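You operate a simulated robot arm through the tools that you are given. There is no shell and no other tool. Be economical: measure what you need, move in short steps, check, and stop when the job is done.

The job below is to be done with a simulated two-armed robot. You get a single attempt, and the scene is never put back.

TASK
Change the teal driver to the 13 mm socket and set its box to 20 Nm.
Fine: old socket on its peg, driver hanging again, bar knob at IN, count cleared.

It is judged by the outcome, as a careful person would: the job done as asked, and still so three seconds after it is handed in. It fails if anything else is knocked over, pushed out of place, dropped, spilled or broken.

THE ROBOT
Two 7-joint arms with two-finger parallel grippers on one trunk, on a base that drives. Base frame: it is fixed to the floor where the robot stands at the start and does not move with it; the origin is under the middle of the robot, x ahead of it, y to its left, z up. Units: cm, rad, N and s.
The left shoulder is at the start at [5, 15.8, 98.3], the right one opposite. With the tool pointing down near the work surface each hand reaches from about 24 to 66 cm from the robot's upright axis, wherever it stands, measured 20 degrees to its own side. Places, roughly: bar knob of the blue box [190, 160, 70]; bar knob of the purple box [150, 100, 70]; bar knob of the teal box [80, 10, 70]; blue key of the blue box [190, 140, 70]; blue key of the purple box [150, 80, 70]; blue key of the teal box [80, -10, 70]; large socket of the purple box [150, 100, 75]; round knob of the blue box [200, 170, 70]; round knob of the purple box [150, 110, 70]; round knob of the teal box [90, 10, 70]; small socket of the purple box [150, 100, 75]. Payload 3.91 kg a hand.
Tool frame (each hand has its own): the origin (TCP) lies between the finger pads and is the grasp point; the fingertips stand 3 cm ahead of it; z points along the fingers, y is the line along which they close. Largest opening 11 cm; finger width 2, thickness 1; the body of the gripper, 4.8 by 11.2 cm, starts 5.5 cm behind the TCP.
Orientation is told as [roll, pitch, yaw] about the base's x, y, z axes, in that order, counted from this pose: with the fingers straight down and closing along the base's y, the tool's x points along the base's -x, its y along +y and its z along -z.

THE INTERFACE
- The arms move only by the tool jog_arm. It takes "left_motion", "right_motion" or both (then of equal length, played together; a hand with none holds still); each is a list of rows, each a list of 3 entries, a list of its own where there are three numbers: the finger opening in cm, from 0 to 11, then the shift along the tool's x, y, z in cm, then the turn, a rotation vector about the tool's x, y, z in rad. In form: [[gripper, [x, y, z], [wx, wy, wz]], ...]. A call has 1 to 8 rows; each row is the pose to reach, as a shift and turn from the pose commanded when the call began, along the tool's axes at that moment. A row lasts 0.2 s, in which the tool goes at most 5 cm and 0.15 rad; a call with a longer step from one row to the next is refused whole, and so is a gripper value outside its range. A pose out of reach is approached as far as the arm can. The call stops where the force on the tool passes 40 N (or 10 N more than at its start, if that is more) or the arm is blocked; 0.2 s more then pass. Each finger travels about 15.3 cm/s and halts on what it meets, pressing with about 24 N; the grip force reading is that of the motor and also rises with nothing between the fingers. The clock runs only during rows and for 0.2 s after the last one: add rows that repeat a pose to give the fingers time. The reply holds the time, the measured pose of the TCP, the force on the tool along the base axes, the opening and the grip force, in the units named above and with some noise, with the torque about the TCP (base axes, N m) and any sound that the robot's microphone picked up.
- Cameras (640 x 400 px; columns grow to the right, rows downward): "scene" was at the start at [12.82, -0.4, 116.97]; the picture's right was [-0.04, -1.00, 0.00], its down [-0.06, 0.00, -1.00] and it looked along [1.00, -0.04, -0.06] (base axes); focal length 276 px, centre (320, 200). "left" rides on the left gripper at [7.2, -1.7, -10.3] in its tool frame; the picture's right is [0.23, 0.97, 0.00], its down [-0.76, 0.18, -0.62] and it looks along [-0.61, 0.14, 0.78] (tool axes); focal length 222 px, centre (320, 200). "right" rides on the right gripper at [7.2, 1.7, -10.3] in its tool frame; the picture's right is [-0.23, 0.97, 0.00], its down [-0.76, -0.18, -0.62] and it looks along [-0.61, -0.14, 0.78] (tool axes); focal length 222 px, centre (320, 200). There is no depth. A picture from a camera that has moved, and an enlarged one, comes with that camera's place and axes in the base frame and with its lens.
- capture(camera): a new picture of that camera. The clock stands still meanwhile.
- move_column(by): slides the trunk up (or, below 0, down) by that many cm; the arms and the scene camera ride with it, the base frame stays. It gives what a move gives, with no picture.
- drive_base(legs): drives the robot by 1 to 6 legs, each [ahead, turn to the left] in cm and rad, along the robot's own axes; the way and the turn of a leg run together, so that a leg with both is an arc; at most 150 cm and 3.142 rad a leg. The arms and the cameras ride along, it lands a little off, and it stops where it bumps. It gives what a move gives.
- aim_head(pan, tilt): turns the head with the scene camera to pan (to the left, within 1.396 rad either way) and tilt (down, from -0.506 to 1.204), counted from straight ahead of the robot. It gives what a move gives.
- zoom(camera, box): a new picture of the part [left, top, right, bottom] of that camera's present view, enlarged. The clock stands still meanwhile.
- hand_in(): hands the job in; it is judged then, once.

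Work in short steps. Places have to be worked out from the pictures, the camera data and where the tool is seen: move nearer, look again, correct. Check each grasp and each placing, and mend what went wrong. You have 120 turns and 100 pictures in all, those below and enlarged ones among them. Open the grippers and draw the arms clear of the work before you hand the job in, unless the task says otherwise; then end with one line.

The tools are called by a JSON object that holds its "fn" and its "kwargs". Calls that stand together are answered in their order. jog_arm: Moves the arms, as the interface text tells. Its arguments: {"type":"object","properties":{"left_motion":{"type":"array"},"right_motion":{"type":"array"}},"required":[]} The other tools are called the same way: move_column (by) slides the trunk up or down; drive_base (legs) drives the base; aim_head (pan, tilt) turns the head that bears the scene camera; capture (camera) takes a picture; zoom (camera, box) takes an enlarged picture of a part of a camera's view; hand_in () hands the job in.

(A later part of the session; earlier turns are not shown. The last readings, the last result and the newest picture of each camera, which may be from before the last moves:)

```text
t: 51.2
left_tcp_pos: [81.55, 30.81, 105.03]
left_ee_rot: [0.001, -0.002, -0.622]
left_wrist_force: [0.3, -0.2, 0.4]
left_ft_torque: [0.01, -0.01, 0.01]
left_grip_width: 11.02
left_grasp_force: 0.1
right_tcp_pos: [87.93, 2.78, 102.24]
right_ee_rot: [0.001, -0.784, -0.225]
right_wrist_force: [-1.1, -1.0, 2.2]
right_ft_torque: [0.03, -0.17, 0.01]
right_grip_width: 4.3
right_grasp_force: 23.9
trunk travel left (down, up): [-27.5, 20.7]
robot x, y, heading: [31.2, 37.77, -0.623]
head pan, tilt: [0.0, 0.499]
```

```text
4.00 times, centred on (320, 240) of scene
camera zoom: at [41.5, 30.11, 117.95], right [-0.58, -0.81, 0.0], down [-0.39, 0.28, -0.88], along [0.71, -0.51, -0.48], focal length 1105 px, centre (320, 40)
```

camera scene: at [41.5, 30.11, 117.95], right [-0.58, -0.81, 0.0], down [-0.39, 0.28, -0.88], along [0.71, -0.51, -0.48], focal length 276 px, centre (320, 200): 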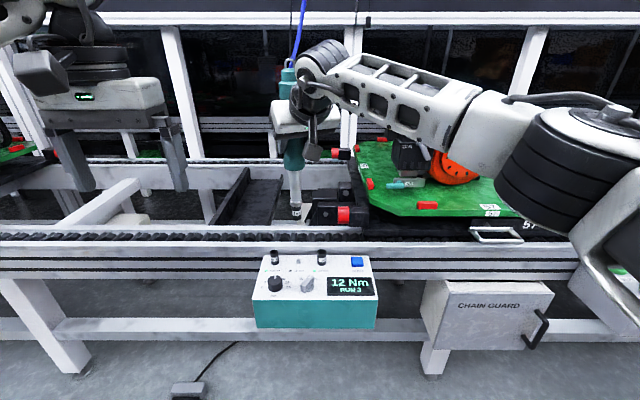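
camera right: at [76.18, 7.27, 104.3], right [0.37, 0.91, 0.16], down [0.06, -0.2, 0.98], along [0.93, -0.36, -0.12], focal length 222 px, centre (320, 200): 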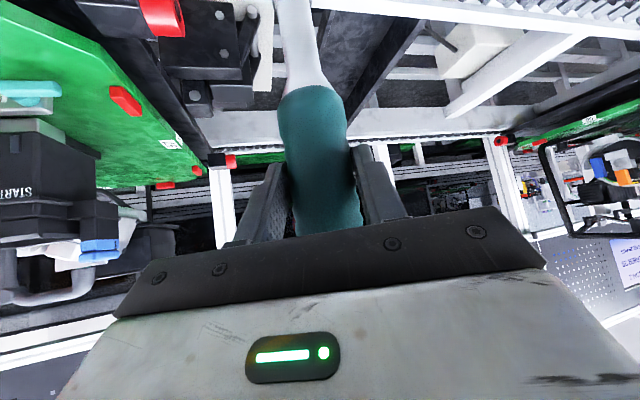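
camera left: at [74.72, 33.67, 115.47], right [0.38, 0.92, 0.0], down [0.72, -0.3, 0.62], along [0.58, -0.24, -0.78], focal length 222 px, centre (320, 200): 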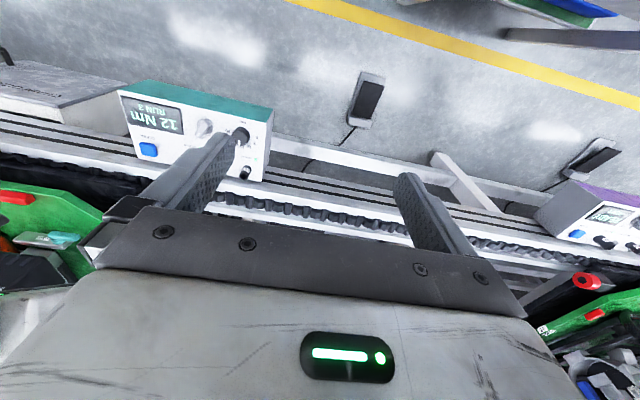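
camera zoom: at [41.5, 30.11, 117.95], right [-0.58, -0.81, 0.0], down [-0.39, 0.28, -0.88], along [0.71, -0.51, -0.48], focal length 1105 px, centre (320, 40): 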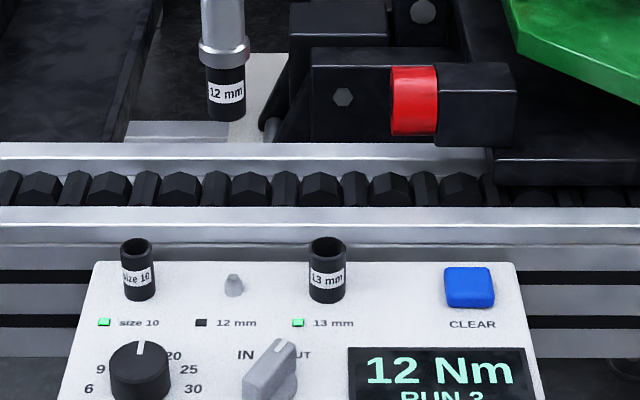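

Laterally the tip matches the peg; along the viewing direction it is uncertain. I turn the left hand to get a side view with its camera.

{"fn": "jog_arm", "kwargs": {"left_motion": [[11, [0, 0, 0], [0, 0, 0.14]], [11, [0, 0, 0], [0, 0, 0.28]], [11, [0, 0, 0], [0, 0, 0.42]], [11, [0, 0, 0], [0, 0, 0.56]], [11, [0, 0, 0], [0, 0, 0.7]], [11, [0, 0, 0], [0, 0, 0.84]], [11, [0, 0, 0], [0, 0, 0.98]]]}}

{"fn": "jog_arm", "kwargs": {"left_motion": [[11, [0, 0, 0], [0, -0.14, 0]], [11, [0, 0, 0], [0, -0.28, 0]], [11, [0, 0, 0], [0, -0.42, 0]], [11, [0, 0, 0], [0, -0.5, 0]]]}}

{"fn": "capture", "kwargs": {"camera": "left"}}

```text
t: 52.8
left_tcp_pos: [75.0, 30.04, 103.59]
left_ee_rot: [0.002, -0.001, -1.601]
left_wrist_force: [0.0, 0.3, -1.2]
left_ft_torque: [0.0, -0.02, 0.05]
left_grip_width: 11.03
left_grasp_force: 0.0
left hand out of reach, approached as far as the arm can: row 6, 7
right_tcp_pos: [87.89, 2.88, 102.1]
right_ee_rot: [0.0, -0.784, -0.223]
right_wrist_force: [0.0, -0.1, 2.9]
right_ft_torque: [0.02, -0.19, 0.03]
right_grip_width: 4.31
right_grasp_force: 24.3
trunk travel left (down, up): [-27.5, 20.7]
robot x, y, heading: [31.01, 37.68, -0.623]
head pan, tilt: [0.0, 0.499]
```

```text
t: 53.8
left_tcp_pos: [74.99, 29.99, 103.63]
left_ee_rot: [-0.001, -0.501, -1.601]
left_wrist_force: [-0.1, 0.1, 0.0]
left_ft_torque: [0.01, 0.0, -0.02]
left_grip_width: 11.01
left_grasp_force: 0.0
right_tcp_pos: [87.98, 2.74, 102.1]
right_ee_rot: [0.0, -0.786, -0.223]
right_wrist_force: [-0.8, 0.0, 2.3]
right_ft_torque: [0.0, -0.2, -0.01]
right_grip_width: 4.32
right_grasp_force: 24.0
trunk travel left (down, up): [-27.5, 20.7]
robot x, y, heading: [31.39, 37.79, -0.622]
head pan, tilt: [0.0, 0.499]
```

```text
70 pictures are left
camera left: at [73.68, 41.43, 109.27], right [0.98, 0.17, -0.11], down [0.17, -0.37, 0.91], along [0.11, -0.91, -0.39], focal length 222 px, centre (320, 200)
```

left: 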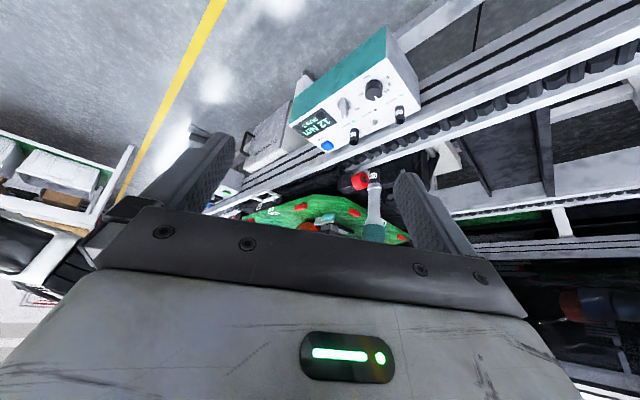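

{"fn": "zoom", "kwargs": {"camera": "left", "box": [310, 90, 430, 190]}}

```text
4.00 times, centred on (370, 140) of left
camera zoom: at [73.68, 41.43, 109.27], right [0.98, 0.17, -0.11], down [0.17, -0.37, 0.91], along [0.11, -0.91, -0.39], focal length 888 px, centre (120, 440)
```

zoom: 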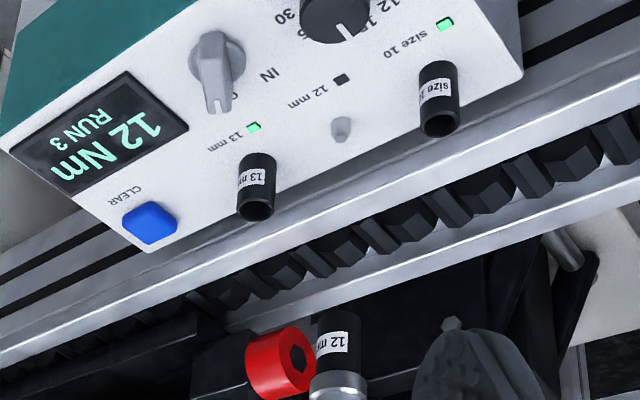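

Both views agree: tip within ~0.3 cm of the peg's axis, bottom z≈83.3. I descend 10 cm, then look.

{"fn": "jog_arm", "kwargs": {"right_motion": [[0, [1.5, 0, 1.5], [0, 0, 0]], [0, [3, 0, 3], [0, 0, 0]], [0, [4.5, 0, 4.5], [0, 0, 0]], [0, [6, 0, 6], [0, 0, 0]], [0, [7.1, 0, 7.1], [0, 0, 0]], [0, [7.1, 0, 7.1], [0, 0, 0]]]}}

{"fn": "zoom", "kwargs": {"camera": "left", "box": [310, 90, 430, 165]}}

{"fn": "zoom", "kwargs": {"camera": "scene", "box": [250, 220, 350, 290]}}

```text
t: 55.2
left_tcp_pos: [74.98, 29.98, 103.6]
left_ee_rot: [0.0, -0.501, -1.603]
left_wrist_force: [-0.7, 1.2, 0.3]
left_ft_torque: [0.0, -0.02, 0.08]
left_grip_width: 11.0
left_grasp_force: 0.0
right_tcp_pos: [87.88, 2.8, 91.98]
right_ee_rot: [0.0, -0.787, -0.224]
right_wrist_force: [-1.4, -1.1, 1.9]
right_ft_torque: [0.01, -0.16, -0.02]
right_grip_width: 4.28
right_grasp_force: 24.1
trunk travel left (down, up): [-27.5, 20.7]
robot x, y, heading: [31.07, 37.77, -0.62]
head pan, tilt: [0.0, 0.499]
```

```text
5.33 times, centred on (370, 128) of left
camera zoom: at [73.67, 41.42, 109.29], right [0.98, 0.17, -0.11], down [0.17, -0.37, 0.91], along [0.11, -0.91, -0.4], focal length 1185 px, centre (53, 587)
```

zoom: 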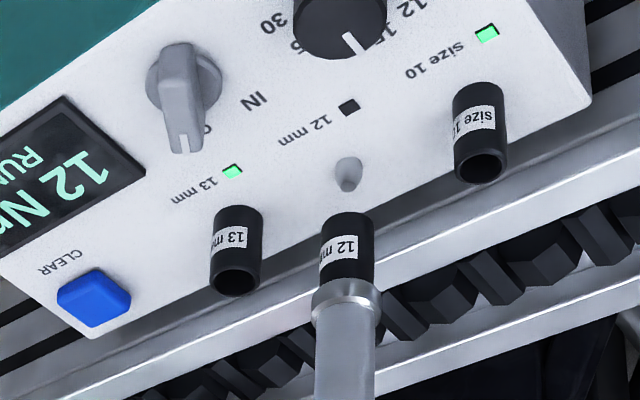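

```text
5.71 times, centred on (300, 255) of scene
camera zoom: at [41.5, 30.11, 117.94], right [-0.58, -0.81, 0.0], down [-0.39, 0.28, -0.88], along [0.71, -0.51, -0.48], focal length 1579 px, centre (434, -114)
```

zoom: 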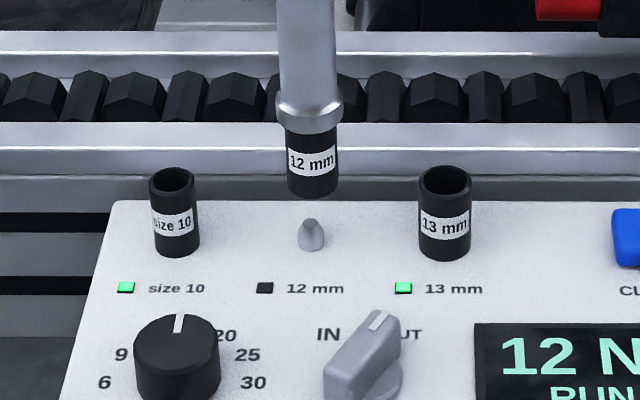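

Aligned in both views, about 1.3 cm above the peg top. I lower slowly, watching the force.

{"fn": "jog_arm", "kwargs": {"right_motion": [[0, [0.35, 0, 0.35], [0, 0, 0]], [0, [0.7, 0, 0.7], [0, 0, 0]], [0, [1.0, 0, 1.0], [0, 0, 0]], [0, [1.3, 0, 1.3], [0, 0, 0]], [0, [1.6, 0, 1.6], [0, 0, 0]], [0, [1.8, 0, 1.8], [0, 0, 0]], [0, [2.0, 0, 2.0], [0, 0, 0]], [0, [2.0, 0, 2.0], [0, 0, 0]]]}}

{"fn": "zoom", "kwargs": {"camera": "scene", "box": [250, 220, 350, 290]}}

{"fn": "zoom", "kwargs": {"camera": "left", "box": [310, 90, 430, 165]}}

```text
t: 57.0
left_tcp_pos: [75.03, 30.07, 103.6]
left_ee_rot: [0.0, -0.5, -1.602]
left_wrist_force: [-0.1, 0.3, 0.0]
left_ft_torque: [0.02, 0.02, 0.01]
left_grip_width: 10.98
left_grasp_force: 0.1
right_tcp_pos: [87.85, 2.85, 89.24]
right_ee_rot: [0.002, -0.785, -0.225]
right_wrist_force: [-2.0, 1.8, 3.2]
right_ft_torque: [0.11, -0.09, 0.0]
right_grip_width: 4.28
right_grasp_force: 24.0
trunk travel left (down, up): [-27.5, 20.7]
robot x, y, heading: [31.21, 37.5, -0.619]
head pan, tilt: [0.0, 0.499]
```

```text
5.71 times, centred on (300, 255) of scene
camera zoom: at [41.49, 30.12, 117.94], right [-0.58, -0.81, 0.0], down [-0.39, 0.28, -0.88], along [0.71, -0.51, -0.48], focal length 1579 px, centre (434, -114)
```

zoom: 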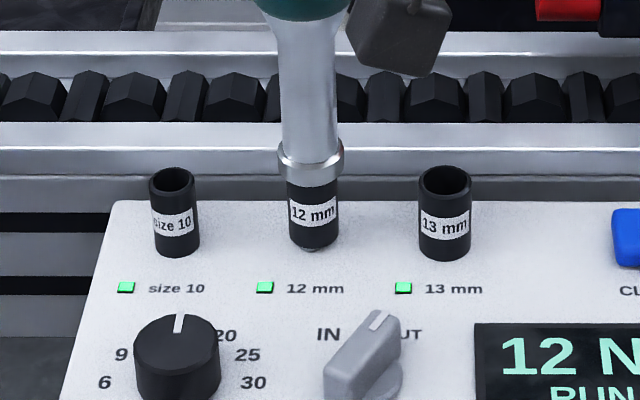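

```text
5.33 times, centred on (370, 128) of left
camera zoom: at [73.67, 41.43, 109.29], right [0.98, 0.17, -0.11], down [0.17, -0.37, 0.91], along [0.11, -0.91, -0.4], focal length 1185 px, centre (53, 587)
```

zoom: 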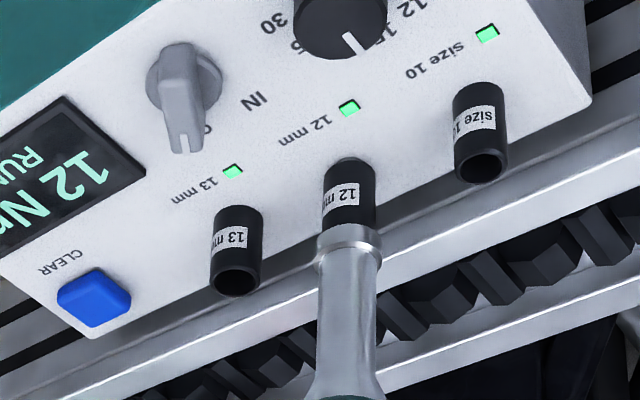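

The 12 mm lamp is lit: the socket is on its peg. I press down a little further to seat it until contact is felt.

{"fn": "jog_arm", "kwargs": {"right_motion": [[0, [0.15, 0, 0.15], [0, 0, 0]], [0, [0.3, 0, 0.3], [0, 0, 0]], [0, [0.45, 0, 0.45], [0, 0, 0]], [0, [0.6, 0, 0.6], [0, 0, 0]], [0, [0.7, 0, 0.7], [0, 0, 0]]]}}

```text
t: 58.2
left_tcp_pos: [74.78, 30.12, 103.67]
left_ee_rot: [0.001, -0.5, -1.601]
left_wrist_force: [-0.7, -0.3, 0.5]
left_ft_torque: [-0.01, 0.0, 0.0]
left_grip_width: 10.99
left_grasp_force: 0.1
right_tcp_pos: [87.97, 2.75, 88.59]
right_ee_rot: [0.0, -0.792, -0.224]
right_wrist_force: [-0.9, 0.5, 17.5]
right_ft_torque: [-0.03, -0.31, -0.09]
right_grip_width: 4.33
right_grasp_force: 24.5
trunk travel left (down, up): [-27.5, 20.7]
robot x, y, heading: [31.57, 37.94, -0.625]
head pan, tilt: [0.0, 0.499]
```

Seated with 17 N. Now I lift 5 cm to see whether the socket stays behind.

{"fn": "jog_arm", "kwargs": {"right_motion": [[0, [-0.6, 0, -0.6], [0, 0, 0]], [0, [-1.4, 0, -1.4], [0, 0, 0]], [0, [-2.3, 0, -2.3], [0, 0, 0]], [0, [-3.3, 0, -3.3], [0, 0, 0]], [0, [-4.2, 0, -4.2], [0, 0, 0]], [0, [-4.2, 0, -4.2], [0, 0, 0]]]}}

{"fn": "zoom", "kwargs": {"camera": "scene", "box": [250, 210, 350, 290]}}

```text
t: 59.6
left_tcp_pos: [75.02, 30.06, 103.53]
left_ee_rot: [0.001, -0.501, -1.602]
left_wrist_force: [-0.1, -0.8, -0.4]
left_ft_torque: [0.08, -0.01, 0.01]
left_grip_width: 11.02
left_grasp_force: 0.0
right_tcp_pos: [87.99, 2.75, 94.12]
right_ee_rot: [0.002, -0.787, -0.224]
right_wrist_force: [-0.8, 0.0, 3.5]
right_ft_torque: [0.01, -0.21, -0.01]
right_grip_width: 4.27
right_grasp_force: 24.0
trunk travel left (down, up): [-27.5, 20.7]
robot x, y, heading: [31.02, 37.48, -0.625]
head pan, tilt: [0.0, 0.499]
```

```text
5.00 times, centred on (300, 250) of scene
camera zoom: at [41.49, 30.11, 117.94], right [-0.58, -0.81, 0.0], down [-0.39, 0.28, -0.88], along [0.71, -0.51, -0.48], focal length 1382 px, centre (420, -50)
```

zoom: 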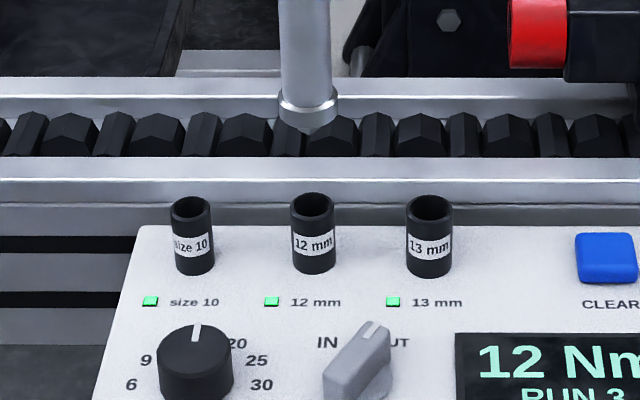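

The 12 mm socket stayed on its peg with the lamp lit. I shift 6 cm to the right, over the 13 mm socket.

{"fn": "jog_arm", "kwargs": {"right_motion": [[0, [0.4, -1.4, -0.4], [0, 0, 0]], [0, [0.8, -2.8, -0.8], [0, 0, 0]], [0, [1.3, -4.2, -1.3], [0, 0, 0]], [0, [1.68, -5.43, -1.68], [0, 0, 0]], [0, [1.68, -5.43, -1.68], [0, 0, 0]]]}}

{"fn": "zoom", "kwargs": {"camera": "scene", "box": [260, 210, 360, 280]}}

{"fn": "zoom", "kwargs": {"camera": "left", "box": [300, 90, 420, 165]}}

```text
t: 60.8
left_tcp_pos: [74.94, 29.97, 103.59]
left_ee_rot: [0.0, -0.501, -1.602]
left_wrist_force: [-1.1, -0.3, -0.4]
left_ft_torque: [0.01, -0.01, 0.01]
left_grip_width: 10.98
left_grasp_force: 0.0
right_tcp_pos: [84.37, -1.92, 94.05]
right_ee_rot: [0.001, -0.784, -0.223]
right_wrist_force: [-1.1, 0.7, 3.6]
right_ft_torque: [-0.06, -0.19, -0.01]
right_grip_width: 4.27
right_grasp_force: 24.4
trunk travel left (down, up): [-27.5, 20.7]
robot x, y, heading: [31.37, 37.75, -0.624]
head pan, tilt: [0.0, 0.499]
```

```text
5.71 times, centred on (310, 245) of scene
camera zoom: at [41.49, 30.12, 117.94], right [-0.58, -0.81, 0.0], down [-0.39, 0.28, -0.88], along [0.71, -0.51, -0.48], focal length 1579 px, centre (377, -57)
```

zoom: 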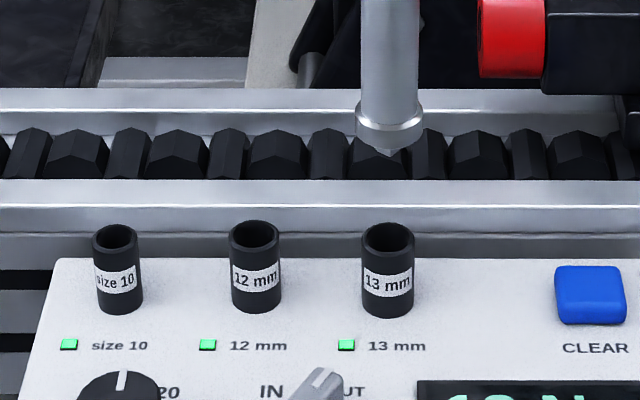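

```text
5.33 times, centred on (360, 128) of left
camera zoom: at [73.67, 41.43, 109.29], right [0.98, 0.17, -0.11], down [0.17, -0.37, 0.91], along [0.11, -0.91, -0.4], focal length 1185 px, centre (107, 587)
```

zoom: 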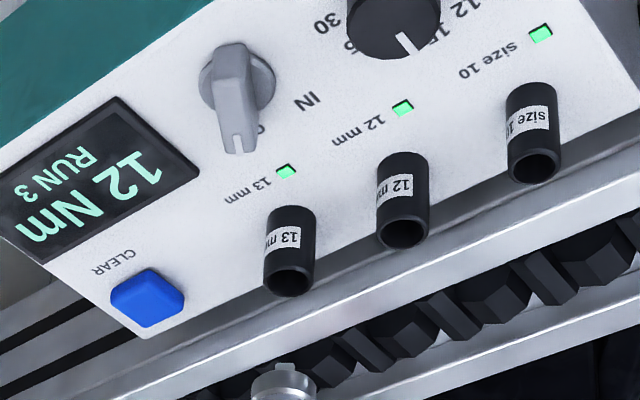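

Driver drive end lines up with the 13 mm socket in both views. I lower slowly onto it.

{"fn": "jog_arm", "kwargs": {"right_motion": [[0, [0.7, 0, 0.7], [0, 0, 0]], [0, [1.4, 0, 1.4], [0, 0, 0]], [0, [2.0, 0, 2.0], [0, 0, 0]], [0, [2.5, 0, 2.5], [0, 0, 0]], [0, [2.9, 0, 2.9], [0, 0, 0]], [0, [3.3, 0, 3.3], [0, 0, 0]], [0, [3.6, 0, 3.6], [0, 0, 0]], [0, [3.85, 0, 3.85], [0, 0, 0]]]}}

{"fn": "zoom", "kwargs": {"camera": "scene", "box": [260, 210, 360, 280]}}

```text
t: 62.6
left_tcp_pos: [74.97, 30.06, 103.63]
left_ee_rot: [0.001, -0.501, -1.601]
left_wrist_force: [-0.5, -0.4, 0.4]
left_ft_torque: [-0.02, 0.01, 0.03]
left_grip_width: 10.97
left_grasp_force: 0.1
right_tcp_pos: [84.29, -1.96, 88.69]
right_ee_rot: [0.0, -0.785, -0.224]
right_wrist_force: [0.3, -0.1, 2.8]
right_ft_torque: [-0.04, -0.12, 0.05]
right_grip_width: 4.29
right_grasp_force: 23.9
trunk travel left (down, up): [-27.5, 20.7]
robot x, y, heading: [31.17, 37.84, -0.625]
head pan, tilt: [0.0, 0.499]
```

```text
5.71 times, centred on (310, 245) of scene
camera zoom: at [41.5, 30.11, 117.94], right [-0.58, -0.81, 0.0], down [-0.39, 0.28, -0.88], along [0.71, -0.51, -0.48], focal length 1579 px, centre (377, -57)
```

zoom: 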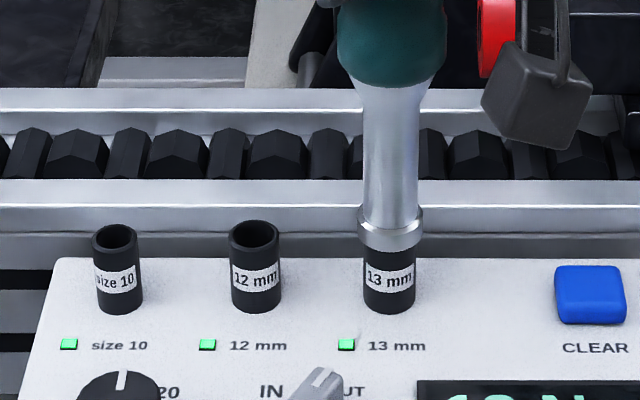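

Nearly seated. I press a little further to engage it, until a clear force shows.

{"fn": "jog_arm", "kwargs": {"right_motion": [[0, [0.15, 0, 0.15], [0, 0, 0]], [0, [0.3, 0, 0.3], [0, 0, 0]], [0, [0.4, 0, 0.4], [0, 0, 0]], [0, [0.4, 0, 0.4], [0, 0, 0]]]}}

```text
t: 63.6
left_tcp_pos: [74.88, 30.02, 103.67]
left_ee_rot: [0.0, -0.502, -1.603]
left_wrist_force: [-0.5, -0.1, -0.1]
left_ft_torque: [-0.02, 0.04, -0.01]
left_grip_width: 11.01
left_grasp_force: 0.1
right_tcp_pos: [84.43, -1.93, 88.5]
right_ee_rot: [0.0, -0.792, -0.224]
right_wrist_force: [0.3, -0.3, 18.7]
right_ft_torque: [-0.18, -0.33, -0.05]
right_grip_width: 4.3
right_grasp_force: 24.0
trunk travel left (down, up): [-27.5, 20.7]
robot x, y, heading: [31.6, 37.86, -0.623]
head pan, tilt: [0.0, 0.499]
```

Seated with 19 N. I lift off.

{"fn": "jog_arm", "kwargs": {"right_motion": [[0, [-0.6, 0, -0.6], [0, 0, 0]], [0, [-1.4, 0, -1.4], [0, 0, 0]], [0, [-2.4, 0, -2.4], [0, 0, 0]], [0, [-3.6, 0, -3.6], [0, 0, 0]], [0, [-5, 0, -5], [0, 0, 0]], [0, [-7, 0, -7], [0, 0, 0]], [0, [-9, 0, -9], [0, 0, 0]], [0, [-9, 0, -9], [0, 0, 0]]]}}

{"fn": "zoom", "kwargs": {"camera": "scene", "box": [240, 170, 380, 290]}}

```text
t: 65.4
left_tcp_pos: [74.91, 29.98, 103.58]
left_ee_rot: [0.0, -0.502, -1.602]
left_wrist_force: [0.5, -0.2, -0.9]
left_ft_torque: [0.0, 0.01, 0.0]
left_grip_width: 11.0
left_grasp_force: 0.1
right_tcp_pos: [84.31, -1.83, 100.87]
right_ee_rot: [0.0, -0.784, -0.224]
right_wrist_force: [-0.4, -0.2, 2.0]
right_ft_torque: [-0.02, -0.15, 0.03]
right_grip_width: 4.28
right_grasp_force: 24.1
trunk travel left (down, up): [-27.5, 20.7]
robot x, y, heading: [30.78, 37.8, -0.622]
head pan, tilt: [0.0, 0.499]
```

```text
3.33 times, centred on (310, 230) of scene
camera zoom: at [41.5, 30.11, 117.94], right [-0.58, -0.81, 0.0], down [-0.39, 0.28, -0.88], along [0.71, -0.51, -0.48], focal length 921 px, centre (353, 100)
```

zoom: 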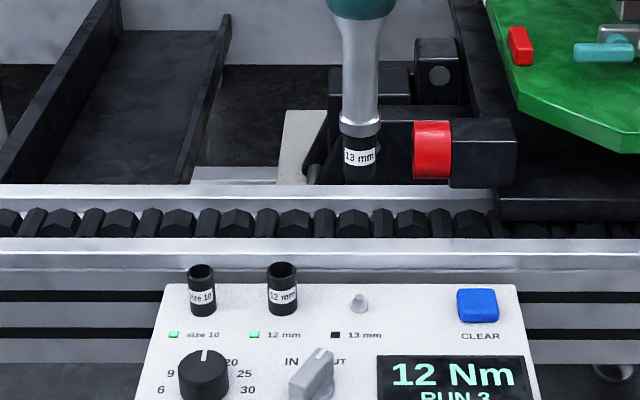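

The 13 mm socket is on the driver. I carry it back toward the hanging spot: arm up and back, then trunk up.

{"fn": "jog_arm", "kwargs": {"right_motion": [[0, [-1.3, 0, -3.3], [0, 0, 0]], [0, [-2.6, -0.1, -6.7], [0, 0, 0]], [0, [-3.9, -0.1, -10], [0, 0, 0]], [0, [-5.2, -0.2, -13.4], [0, 0, 0]], [0, [-6.5, -0.3, -16.8], [0, 0, 0]], [0, [-7.8, -0.3, -20.2], [0, 0, 0]], [0, [-8.98, -0.35, -23.54], [0, 0, 0]], [0, [-8.98, -0.35, -23.54], [0, 0, 0]]]}}

{"fn": "move_column", "kwargs": {"by": 20}}

{"fn": "aim_head", "kwargs": {"pan": -0.12, "tilt": 0.0}}

{"fn": "capture", "kwargs": {"camera": "scene"}}

```text
t: 67.2
left_tcp_pos: [75.13, 29.96, 103.69]
left_ee_rot: [0.001, -0.5, -1.604]
left_wrist_force: [-0.2, 0.6, -0.7]
left_ft_torque: [-0.02, -0.03, 0.02]
left_grip_width: 11.01
left_grasp_force: 0.1
right_tcp_pos: [74.26, -0.04, 123.89]
right_ee_rot: [0.0, -0.782, -0.223]
right_wrist_force: [0.1, 0.2, 1.8]
right_ft_torque: [0.01, -0.04, 0.02]
right_grip_width: 4.28
right_grasp_force: 24.1
trunk travel left (down, up): [-27.5, 20.7]
robot x, y, heading: [31.44, 38.31, -0.623]
head pan, tilt: [0.0, 0.499]
```

```text
t: 69.4
left_tcp_pos: [75.08, 29.97, 123.59]
left_ee_rot: [-0.001, -0.499, -1.602]
left_wrist_force: [0.4, -0.4, 0.1]
left_ft_torque: [-0.02, 0.01, 0.02]
left_grip_width: 10.99
left_grasp_force: 0.0
right_tcp_pos: [74.38, -0.13, 143.64]
right_ee_rot: [-0.001, -0.784, -0.225]
right_wrist_force: [0.9, -0.3, -3.2]
right_ft_torque: [0.01, 0.04, 0.0]
right_grip_width: 4.28
right_grasp_force: 24.1
trunk travel left (down, up): [-47.5, 0.7]
robot x, y, heading: [31.69, 37.68, -0.628]
head pan, tilt: [0.0, 0.499]
```

```text
t: 70.3
left_tcp_pos: [74.96, 29.91, 123.54]
left_ee_rot: [-0.001, -0.498, -1.6]
left_wrist_force: [0.2, 0.4, -0.3]
left_ft_torque: [-0.01, 0.02, 0.02]
left_grip_width: 11.0
left_grasp_force: 0.1
right_tcp_pos: [74.49, 0.02, 143.72]
right_ee_rot: [0.001, -0.784, -0.222]
right_wrist_force: [-0.3, 0.5, -3.3]
right_ft_torque: [0.0, 0.06, -0.03]
right_grip_width: 4.27
right_grasp_force: 24.6
trunk travel left (down, up): [-47.5, 0.7]
robot x, y, heading: [30.78, 37.93, -0.621]
head pan, tilt: [-0.12, 0.0]
```

```text
59 pictures are left
camera scene: at [40.8, 29.29, 142.54], right [-0.68, -0.74, 0.0], down [0.0, 0.0, -1.0], along [0.74, -0.68, 0.0], focal length 276 px, centre (320, 200)
```

scene: 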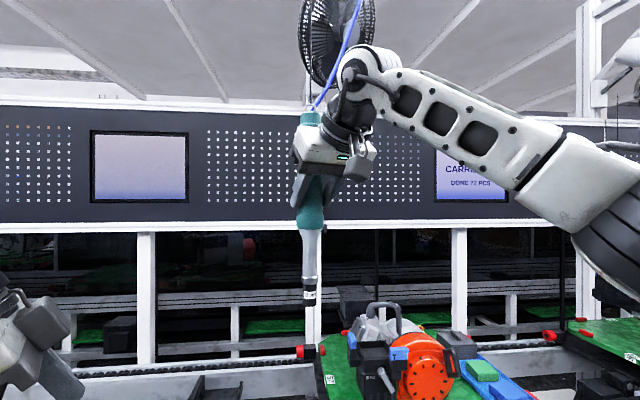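

The driver is back at its hanging place, with its stop taking load. I open and withdraw horizontally.

{"fn": "jog_arm", "kwargs": {"right_motion": [[6, [0, 0, 0], [0, 0, 0]], [11, [0, 0, 0], [0, 0, 0]], [11, [0, 0, 0], [0, 0, 0]], [11, [1.5, 0, -1.5], [0, 0, 0]], [11, [4, 0, -4], [0, 0, 0]], [11, [7, 0, -7], [0, 0, 0]], [11, [10, 0, -10], [0, 0, 0]], [11, [11.5, 0, -11.5], [0, 0, 0]]]}}

{"fn": "capture", "kwargs": {"camera": "scene"}}

```text
t: 72.1
left_tcp_pos: [75.07, 30.11, 123.51]
left_ee_rot: [0.0, -0.5, -1.603]
left_wrist_force: [-0.5, 0.2, -1.2]
left_ft_torque: [0.0, 0.03, -0.02]
left_grip_width: 11.01
left_grasp_force: 0.1
right_tcp_pos: [58.33, 3.56, 143.86]
right_ee_rot: [-0.002, -0.786, -0.226]
right_wrist_force: [-0.9, -0.1, -1.0]
right_ft_torque: [0.0, 0.01, -0.03]
right_grip_width: 11.0
right_grasp_force: 0.1
trunk travel left (down, up): [-47.5, 0.7]
robot x, y, heading: [31.2, 37.99, -0.625]
head pan, tilt: [-0.12, 0.0]
```

```text
58 pictures are left
camera scene: at [40.75, 29.32, 142.55], right [-0.68, -0.73, 0.0], down [0.0, 0.0, -1.0], along [0.73, -0.68, 0.0], focal length 276 px, centre (320, 200)
```

scene: 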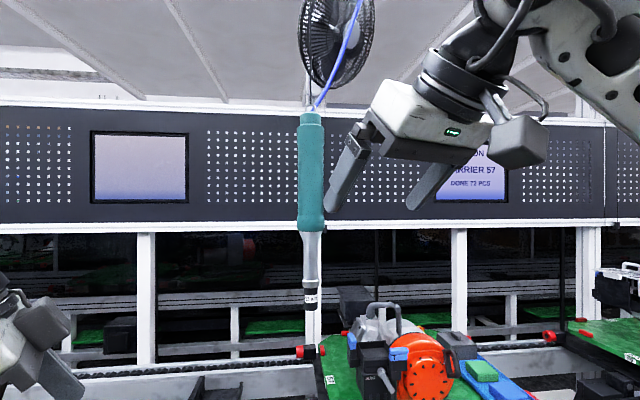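

The driver hangs freely with the 13 mm socket. I clear the right hand sideways and level the left hand to tool-down.

{"fn": "jog_arm", "kwargs": {"right_motion": [[11, [0, -3.8, 0], [0, 0, 0]], [11, [0, -7.6, 0], [0, 0, 0]], [11, [0, -11.4, 0], [0, 0, 0]], [11, [0, -15, 0], [0, 0, 0]]], "left_motion": [[11, [0, 0, 0], [0, 0.13, 0]], [11, [0, 0, 0], [0, 0.26, 0]], [11, [0, 0, 0], [0, 0.39, 0]], [11, [0, 0, 0], [0, 0.5, 0]]]}}

{"fn": "jog_arm", "kwargs": {"left_motion": [[11, [0, 0, 0], [0, 0, -0.14]], [11, [0, 0, 0], [0, 0, -0.28]], [11, [0, 0, 0], [0, 0, -0.42]], [11, [0, 0, 0], [0, 0, -0.56]], [11, [0, 0, 0], [0, 0, -0.7]], [11, [0, 0, 0], [0, 0, -0.84]], [11, [0, 0, 0], [0, 0, -0.98]], [11, [0, 0, 0], [0, 0, -1.1]]]}}

{"fn": "move_column", "kwargs": {"by": -22}}

{"fn": "drive_base", "kwargs": {"legs": [[7, 0]]}}

```text
t: 73.1
left_tcp_pos: [74.94, 29.93, 123.64]
left_ee_rot: [-0.001, 0.002, -1.598]
left_wrist_force: [-0.3, -0.7, 0.7]
left_ft_torque: [0.03, 0.0, -0.01]
left_grip_width: 11.01
left_grasp_force: 0.1
right_tcp_pos: [54.93, -11.11, 143.79]
right_ee_rot: [-0.002, -0.783, -0.226]
right_wrist_force: [-0.4, -1.2, 0.1]
right_ft_torque: [0.0, -0.04, 0.01]
right_grip_width: 11.02
right_grasp_force: 0.2
trunk travel left (down, up): [-47.5, 0.7]
robot x, y, heading: [31.2, 37.64, -0.626]
head pan, tilt: [-0.12, 0.0]
```

```text
t: 74.9
left_tcp_pos: [74.9, 30.02, 123.53]
left_ee_rot: [-0.001, 0.0, -0.5]
left_wrist_force: [-0.2, 0.7, 0.6]
left_ft_torque: [-0.02, 0.02, 0.03]
left_grip_width: 10.99
left_grasp_force: 0.0
right_tcp_pos: [55.12, -10.91, 143.84]
right_ee_rot: [0.001, -0.785, -0.222]
right_wrist_force: [0.6, 0.3, 0.2]
right_ft_torque: [0.03, 0.0, 0.03]
right_grip_width: 11.02
right_grasp_force: 0.0
trunk travel left (down, up): [-47.5, 0.7]
robot x, y, heading: [31.1, 37.58, -0.626]
head pan, tilt: [-0.12, 0.0]
```

```text
t: 77.2
left_tcp_pos: [74.93, 30.09, 101.55]
left_ee_rot: [0.0, 0.001, -0.5]
left_wrist_force: [0.7, -0.2, -0.1]
left_ft_torque: [0.02, -0.03, -0.02]
left_grip_width: 10.97
left_grasp_force: 0.0
right_tcp_pos: [55.18, -10.99, 121.8]
right_ee_rot: [0.001, -0.785, -0.223]
right_wrist_force: [0.1, -0.1, 0.1]
right_ft_torque: [0.0, 0.0, -0.01]
right_grip_width: 11.02
right_grasp_force: 0.1
trunk travel left (down, up): [-25.5, 22.7]
robot x, y, heading: [31.29, 37.73, -0.625]
head pan, tilt: [-0.12, 0.0]
```

```text
t: 78.3
left_tcp_pos: [80.66, 25.95, 101.62]
left_ee_rot: [-0.001, 0.0, -0.501]
left_wrist_force: [-0.1, 0.5, 0.2]
left_ft_torque: [0.01, 0.01, -0.01]
left_grip_width: 11.01
left_grasp_force: 0.0
right_tcp_pos: [60.91, -15.1, 121.82]
right_ee_rot: [-0.001, -0.782, -0.224]
right_wrist_force: [0.6, 0.0, -0.8]
right_ft_torque: [0.01, -0.02, 0.04]
right_grip_width: 11.02
right_grasp_force: 0.0
trunk travel left (down, up): [-25.5, 22.7]
robot x, y, heading: [36.82, 33.96, -0.622]
head pan, tilt: [-0.12, 0.0]
```

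I take a close look at the round knob's scale from the head.

{"fn": "aim_head", "kwargs": {"pan": 0.1, "tilt": 0.75}}

{"fn": "capture", "kwargs": {"camera": "scene"}}

```text
t: 79.4
left_tcp_pos: [80.6, 25.87, 101.53]
left_ee_rot: [0.0, -0.001, -0.499]
left_wrist_force: [0.3, 0.3, -0.3]
left_ft_torque: [0.0, 0.01, -0.02]
left_grip_width: 10.97
left_grasp_force: 0.1
right_tcp_pos: [60.88, -15.09, 121.82]
right_ee_rot: [0.0, -0.785, -0.224]
right_wrist_force: [-0.1, -0.4, -0.6]
right_ft_torque: [0.01, -0.01, -0.02]
right_grip_width: 10.98
right_grasp_force: 0.1
trunk travel left (down, up): [-25.5, 22.7]
robot x, y, heading: [37.26, 33.75, -0.623]
head pan, tilt: [0.099, 0.75]
```

```text
57 pictures are left
camera scene: at [47.04, 27.15, 113.75], right [-0.5, -0.87, 0.0], down [-0.59, 0.34, -0.73], along [0.63, -0.37, -0.68], focal length 276 px, centre (320, 200)
```

scene: 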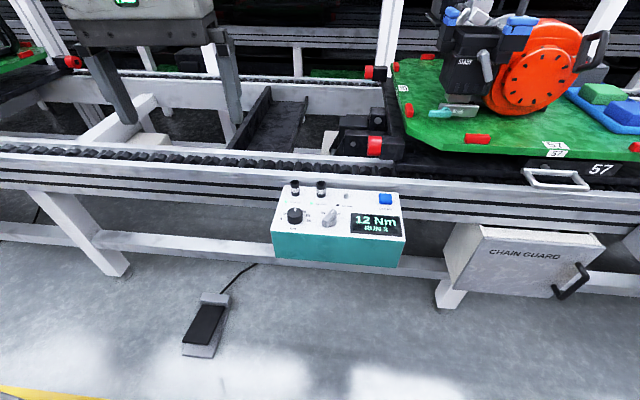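

{"fn": "zoom", "kwargs": {"camera": "scene", "box": [265, 170, 365, 240]}}

```text
5.71 times, centred on (315, 205) of scene
camera zoom: at [47.04, 27.15, 113.75], right [-0.5, -0.87, 0.0], down [-0.59, 0.34, -0.73], along [0.63, -0.37, -0.68], focal length 1579 px, centre (349, 171)
```

zoom: 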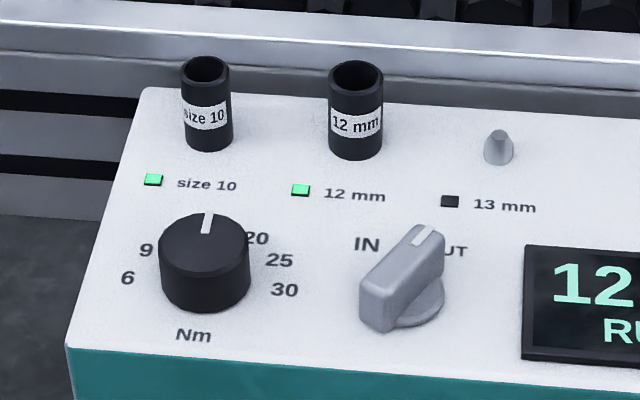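

The scale has 15 straight ahead, 20 one step (~32°) clockwise, though the display says 12; I'll go by the display. I bring the left hand above the round knob at about (85.0, 11.1).

{"fn": "jog_arm", "kwargs": {"left_motion": [[9, [-2, -2, 3], [0, 0, 0]], [8, [-4, -4, 6], [0, 0, 0]], [7, [-6, -6, 9], [0, 0, 0]], [6.5, [-8, -8, 12], [0, 0, 0]], [6.5, [-9.5, -9.5, 15], [0, 0, 0]], [6.5, [-10.9, -10.9, 17.6], [0, 0, 0]], [6.5, [-10.9, -10.9, 17.6], [0, 0, 0]]]}}

{"fn": "capture", "kwargs": {"camera": "left"}}

{"fn": "capture", "kwargs": {"camera": "scene"}}

```text
t: 81.0
left_tcp_pos: [84.98, 11.05, 83.82]
left_ee_rot: [0.001, 0.001, -0.501]
left_wrist_force: [0.6, 0.1, 0.4]
left_ft_torque: [-0.03, -0.01, -0.04]
left_grip_width: 6.47
left_grasp_force: 0.1
right_tcp_pos: [60.87, -15.17, 121.82]
right_ee_rot: [-0.001, -0.786, -0.223]
right_wrist_force: [-0.1, 0.8, -0.2]
right_ft_torque: [0.0, -0.01, -0.01]
right_grip_width: 11.01
right_grasp_force: 0.2
trunk travel left (down, up): [-25.5, 22.7]
robot x, y, heading: [36.73, 33.5, -0.624]
head pan, tilt: [0.099, 0.75]
```

```text
55 pictures are left
camera left: at [77.79, 13.06, 94.28], right [0.27, 0.96, 0.0], down [0.75, -0.21, 0.62], along [0.6, -0.17, -0.78], focal length 222 px, centre (320, 200)
```

left: 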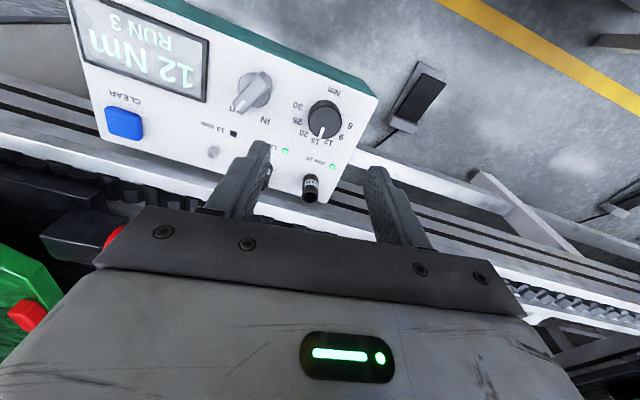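

```text
54 pictures are left
camera scene: at [47.04, 27.16, 113.74], right [-0.5, -0.87, 0.0], down [-0.59, 0.34, -0.73], along [0.63, -0.37, -0.68], focal length 276 px, centre (320, 200)
```

scene: 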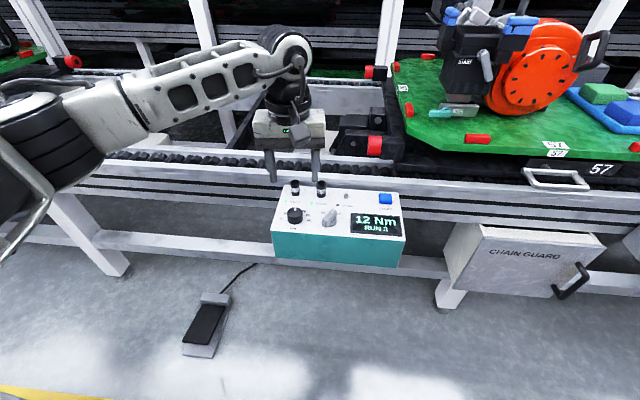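

{"fn": "zoom", "kwargs": {"camera": "left", "box": [220, 60, 380, 160]}}

```text
4.00 times, centred on (300, 110) of left
camera zoom: at [77.79, 13.06, 94.28], right [0.27, 0.96, 0.0], down [0.75, -0.21, 0.62], along [0.6, -0.17, -0.78], focal length 888 px, centre (400, 560)
```

zoom: 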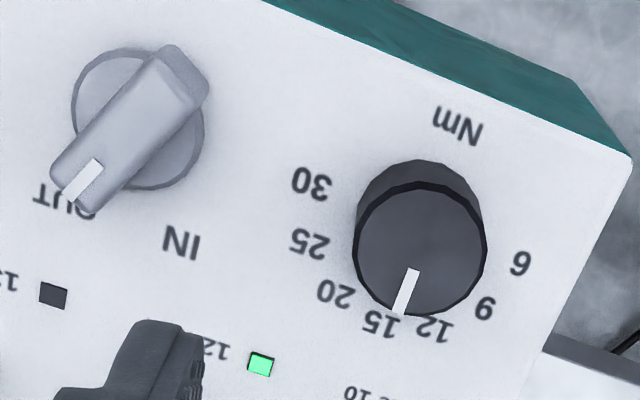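

The scale reads 6–30 with the mark between, and the hand is centred over the knob. I lower around it, gently at the end.

{"fn": "jog_arm", "kwargs": {"left_motion": [[6.5, [0, 0, 3], [0, 0, 0]], [6.5, [0, 0, 6], [0, 0, 0]], [6.5, [0, 0, 8], [0, 0, 0]], [6.5, [0, 0, 9], [0, 0, 0]], [6.5, [0, 0, 9.5], [0, 0, 0]], [6.5, [0, 0, 9.8], [0, 0, 0]], [6.5, [0, 0, 9.8], [0, 0, 0]]]}}

{"fn": "zoom", "kwargs": {"camera": "scene", "box": [245, 160, 405, 260]}}

```text
t: 82.6
left_tcp_pos: [84.93, 11.06, 74.23]
left_ee_rot: [-0.001, -0.001, -0.502]
left_wrist_force: [-0.2, -0.5, -0.3]
left_ft_torque: [0.0, 0.0, 0.0]
left_grip_width: 6.51
left_grasp_force: 0.1
right_tcp_pos: [60.92, -15.11, 121.82]
right_ee_rot: [0.0, -0.787, -0.224]
right_wrist_force: [-0.4, 0.7, 0.9]
right_ft_torque: [0.02, 0.02, 0.01]
right_grip_width: 11.0
right_grasp_force: 0.1
trunk travel left (down, up): [-25.5, 22.7]
robot x, y, heading: [36.84, 33.62, -0.624]
head pan, tilt: [0.099, 0.75]
```

```text
4.00 times, centred on (325, 210) of scene
camera zoom: at [47.04, 27.16, 113.74], right [-0.5, -0.87, 0.0], down [-0.59, 0.34, -0.73], along [0.63, -0.37, -0.68], focal length 1105 px, centre (300, 160)
```

zoom: 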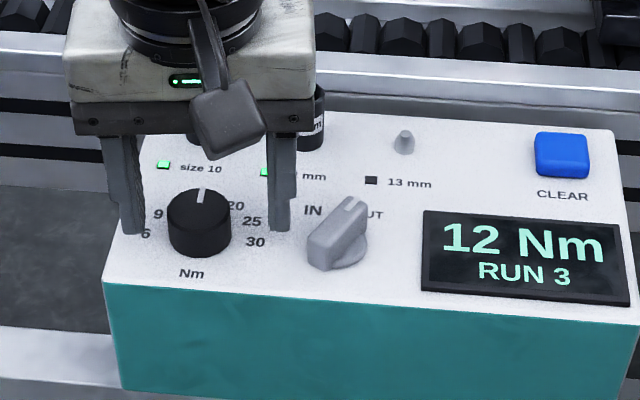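

The fingers straddle the knob. I lower 0.4 cm more and close.

{"fn": "jog_arm", "kwargs": {"left_motion": [[6.5, [0, 0, 0.4], [0, 0, 0]], [4, [0, 0, 0.4], [0, 0, 0]], [2, [0, 0, 0.4], [0, 0, 0]], [2, [0, 0, 0.4], [0, 0, 0]]]}}

{"fn": "zoom", "kwargs": {"camera": "scene", "box": [245, 160, 405, 260]}}

```text
t: 83.6
left_tcp_pos: [85.28, 11.4, 73.61]
left_ee_rot: [0.005, 0.001, -0.496]
left_wrist_force: [12.4, 16.6, 3.7]
left_ft_torque: [0.57, 0.09, -0.02]
left_grip_width: 3.32
left_grasp_force: 45.0
right_tcp_pos: [61.01, -14.94, 121.81]
right_ee_rot: [-0.004, -0.784, -0.222]
right_wrist_force: [-1.8, -1.1, 0.3]
right_ft_torque: [0.02, 0.02, -0.02]
right_grip_width: 11.0
right_grasp_force: 0.0
trunk travel left (down, up): [-25.5, 22.7]
robot x, y, heading: [36.91, 33.62, -0.625]
head pan, tilt: [0.099, 0.75]
```

```text
4.00 times, centred on (325, 210) of scene
camera zoom: at [47.1, 27.29, 113.75], right [-0.5, -0.87, 0.0], down [-0.59, 0.34, -0.73], along [0.63, -0.37, -0.68], focal length 1105 px, centre (300, 160)
```

zoom: 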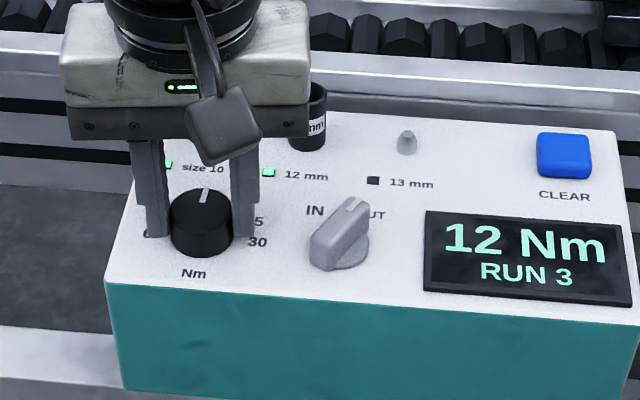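

Gripped but with 20 N side load: the knob sits ~0.45 cm further along the closing line. I shift the hand to relax it.

{"fn": "jog_arm", "kwargs": {"left_motion": [[2.5, [0, 0.3, 0], [0, 0, 0]], [2.5, [0, 0.5, 0], [0, 0, 0]], [2.5, [0, 0.5, 0], [0, 0, 0]]]}}

```text
t: 84.4
left_tcp_pos: [85.31, 11.49, 73.74]
left_ee_rot: [-0.001, 0.0, -0.502]
left_wrist_force: [10.7, 2.4, -1.2]
left_ft_torque: [0.18, -0.65, 0.05]
left_grip_width: 3.29
left_grasp_force: 45.3
right_tcp_pos: [60.9, -15.13, 121.79]
right_ee_rot: [0.0, -0.784, -0.224]
right_wrist_force: [0.2, -0.6, 0.7]
right_ft_torque: [0.01, 0.03, -0.02]
right_grip_width: 10.99
right_grasp_force: 0.0
trunk travel left (down, up): [-25.5, 22.7]
robot x, y, heading: [36.8, 33.97, -0.625]
head pan, tilt: [0.099, 0.75]
```

Force says the fingers are ahead of the knob's centre. I open slightly, shift back 0.7 cm and regrip.

{"fn": "jog_arm", "kwargs": {"left_motion": [[5, [0, 0, 0], [0, 0, 0]], [5, [0.7, 0, 0], [0, 0, 0]], [5, [0.7, 0, 0], [0, 0, 0]], [3, [0.7, 0, 0], [0, 0, 0]], [3, [0.7, 0, 0], [0, 0, 0]]]}}

```text
t: 85.6
left_tcp_pos: [84.59, 11.84, 73.88]
left_ee_rot: [-0.002, 0.001, -0.503]
left_wrist_force: [-2.5, -3.0, -0.7]
left_ft_torque: [-0.23, 0.01, -0.04]
left_grip_width: 3.31
left_grasp_force: 44.9
right_tcp_pos: [60.85, -15.15, 121.82]
right_ee_rot: [-0.001, -0.786, -0.223]
right_wrist_force: [-0.7, 0.0, 0.6]
right_ft_torque: [0.01, -0.02, 0.02]
right_grip_width: 10.99
right_grasp_force: 0.1
trunk travel left (down, up): [-25.5, 22.7]
robot x, y, heading: [36.94, 33.88, -0.629]
head pan, tilt: [0.099, 0.75]
```

Centred and relaxed now. I turn it clockwise by 0.5 rad and read the display.

{"fn": "jog_arm", "kwargs": {"left_motion": [[3, [0, 0, 0], [0, 0, 0.13]], [3, [0, 0, 0], [0, 0, 0.26]], [3, [0, 0, 0], [0, 0, 0.39]], [3, [0, 0, 0], [0, 0, 0.5]], [3, [0, 0, 0], [0, 0, 0.5]]]}}

{"fn": "zoom", "kwargs": {"camera": "scene", "box": [245, 160, 405, 260]}}

```text
t: 86.8
left_tcp_pos: [84.84, 12.19, 73.83]
left_ee_rot: [0.004, 0.001, -0.998]
left_wrist_force: [7.3, 14.1, 6.0]
left_ft_torque: [0.48, 0.43, 0.1]
left_grip_width: 3.3
left_grasp_force: 45.0
right_tcp_pos: [60.91, -15.04, 121.91]
right_ee_rot: [-0.002, -0.787, -0.222]
right_wrist_force: [0.3, -0.3, 1.3]
right_ft_torque: [-0.02, 0.0, -0.03]
right_grip_width: 11.01
right_grasp_force: 0.1
trunk travel left (down, up): [-25.5, 22.7]
robot x, y, heading: [37.15, 33.53, -0.626]
head pan, tilt: [0.099, 0.75]
```

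```text
4.00 times, centred on (325, 210) of scene
camera zoom: at [47.07, 27.28, 113.75], right [-0.5, -0.87, 0.0], down [-0.59, 0.34, -0.73], along [0.63, -0.37, -0.68], focal length 1105 px, centre (300, 160)
```

zoom: 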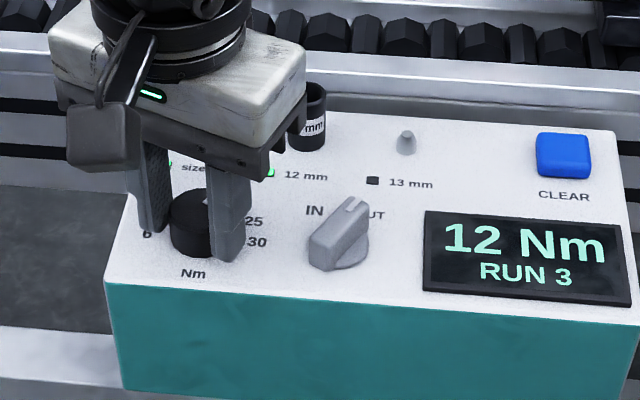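

{"fn": "capture", "kwargs": {"camera": "left"}}

{"fn": "zoom", "kwargs": {"camera": "scene", "box": [270, 185, 330, 235]}}

```text
49 pictures are left
camera left: at [79.54, 17.34, 84.23], right [0.7, 0.72, 0.0], down [0.56, -0.55, 0.62], along [0.45, -0.43, -0.78], focal length 222 px, centre (320, 200)
```

left: 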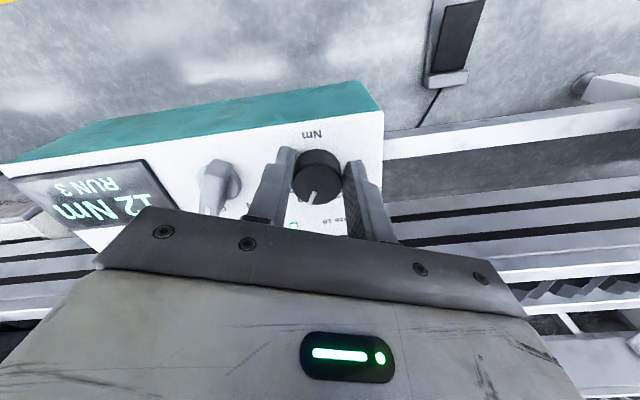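

```text
8.00 times, centred on (300, 210) of scene
camera zoom: at [47.07, 27.28, 113.75], right [-0.5, -0.87, 0.0], down [-0.59, 0.34, -0.73], along [0.63, -0.37, -0.68], focal length 2211 px, centre (480, 120)
```

zoom: 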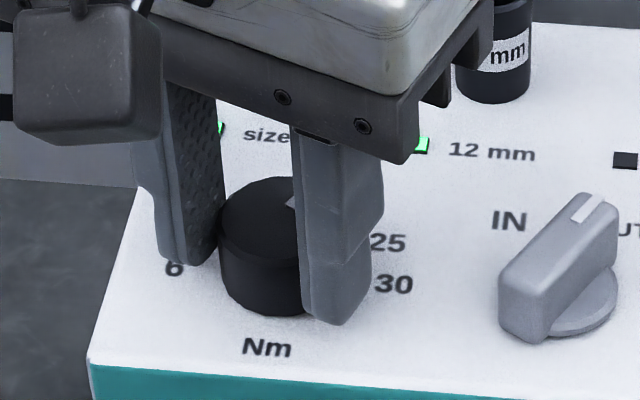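

The knob's mark has moved toward 20 while the display still says 12. I finish to 0.57 rad, release, lift a little and check the mark.

{"fn": "jog_arm", "kwargs": {"left_motion": [[3, [0, 0, 0], [0, 0, 0.07]], [3, [0, 0, 0], [0, 0, 0.07]], [6.5, [0, 0, 0], [0, 0, 0.07]], [6.5, [0, 0, 0], [0, 0, 0.07]], [6.5, [0, 0, -3], [0, 0, 0.07]], [6.5, [0, 0, -7], [0, 0, 0.07]], [6.5, [0, 0, -10], [0, 0, 0.07]], [6.5, [0, 0, -10], [0, 0, 0.07]]]}}

{"fn": "zoom", "kwargs": {"camera": "scene", "box": [260, 165, 420, 265]}}

{"fn": "capture", "kwargs": {"camera": "left"}}

```text
t: 88.6
left_tcp_pos: [84.57, 11.77, 83.79]
left_ee_rot: [-0.001, 0.0, -1.072]
left_wrist_force: [0.2, -0.5, -0.5]
left_ft_torque: [-0.01, 0.0, -0.01]
left_grip_width: 6.48
left_grasp_force: 0.1
right_tcp_pos: [60.81, -15.06, 121.7]
right_ee_rot: [0.0, -0.784, -0.223]
right_wrist_force: [-0.7, 0.5, -0.5]
right_ft_torque: [-0.02, 0.01, 0.0]
right_grip_width: 11.0
right_grasp_force: 0.1
trunk travel left (down, up): [-25.5, 22.7]
robot x, y, heading: [37.34, 34.15, -0.626]
head pan, tilt: [0.099, 0.75]
```

```text
4.00 times, centred on (340, 215) of scene
camera zoom: at [47.04, 27.16, 113.74], right [-0.5, -0.87, 0.0], down [-0.59, 0.34, -0.73], along [0.63, -0.37, -0.68], focal length 1105 px, centre (240, 140)
```

zoom: 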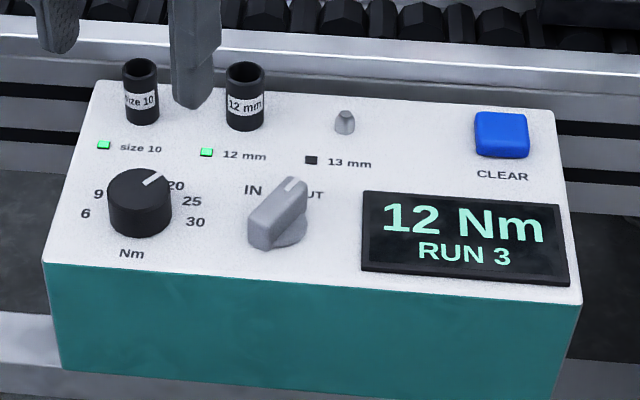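

```text
46 pictures are left
camera left: at [79.75, 17.41, 94.24], right [0.75, 0.67, 0.0], down [0.52, -0.58, 0.62], along [0.41, -0.46, -0.78], focal length 222 px, centre (320, 200)
```

left: 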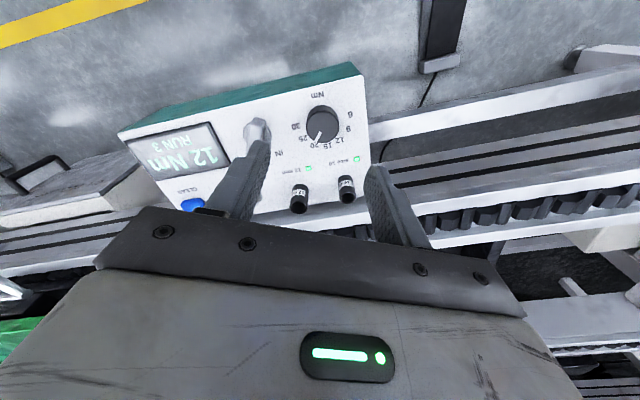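

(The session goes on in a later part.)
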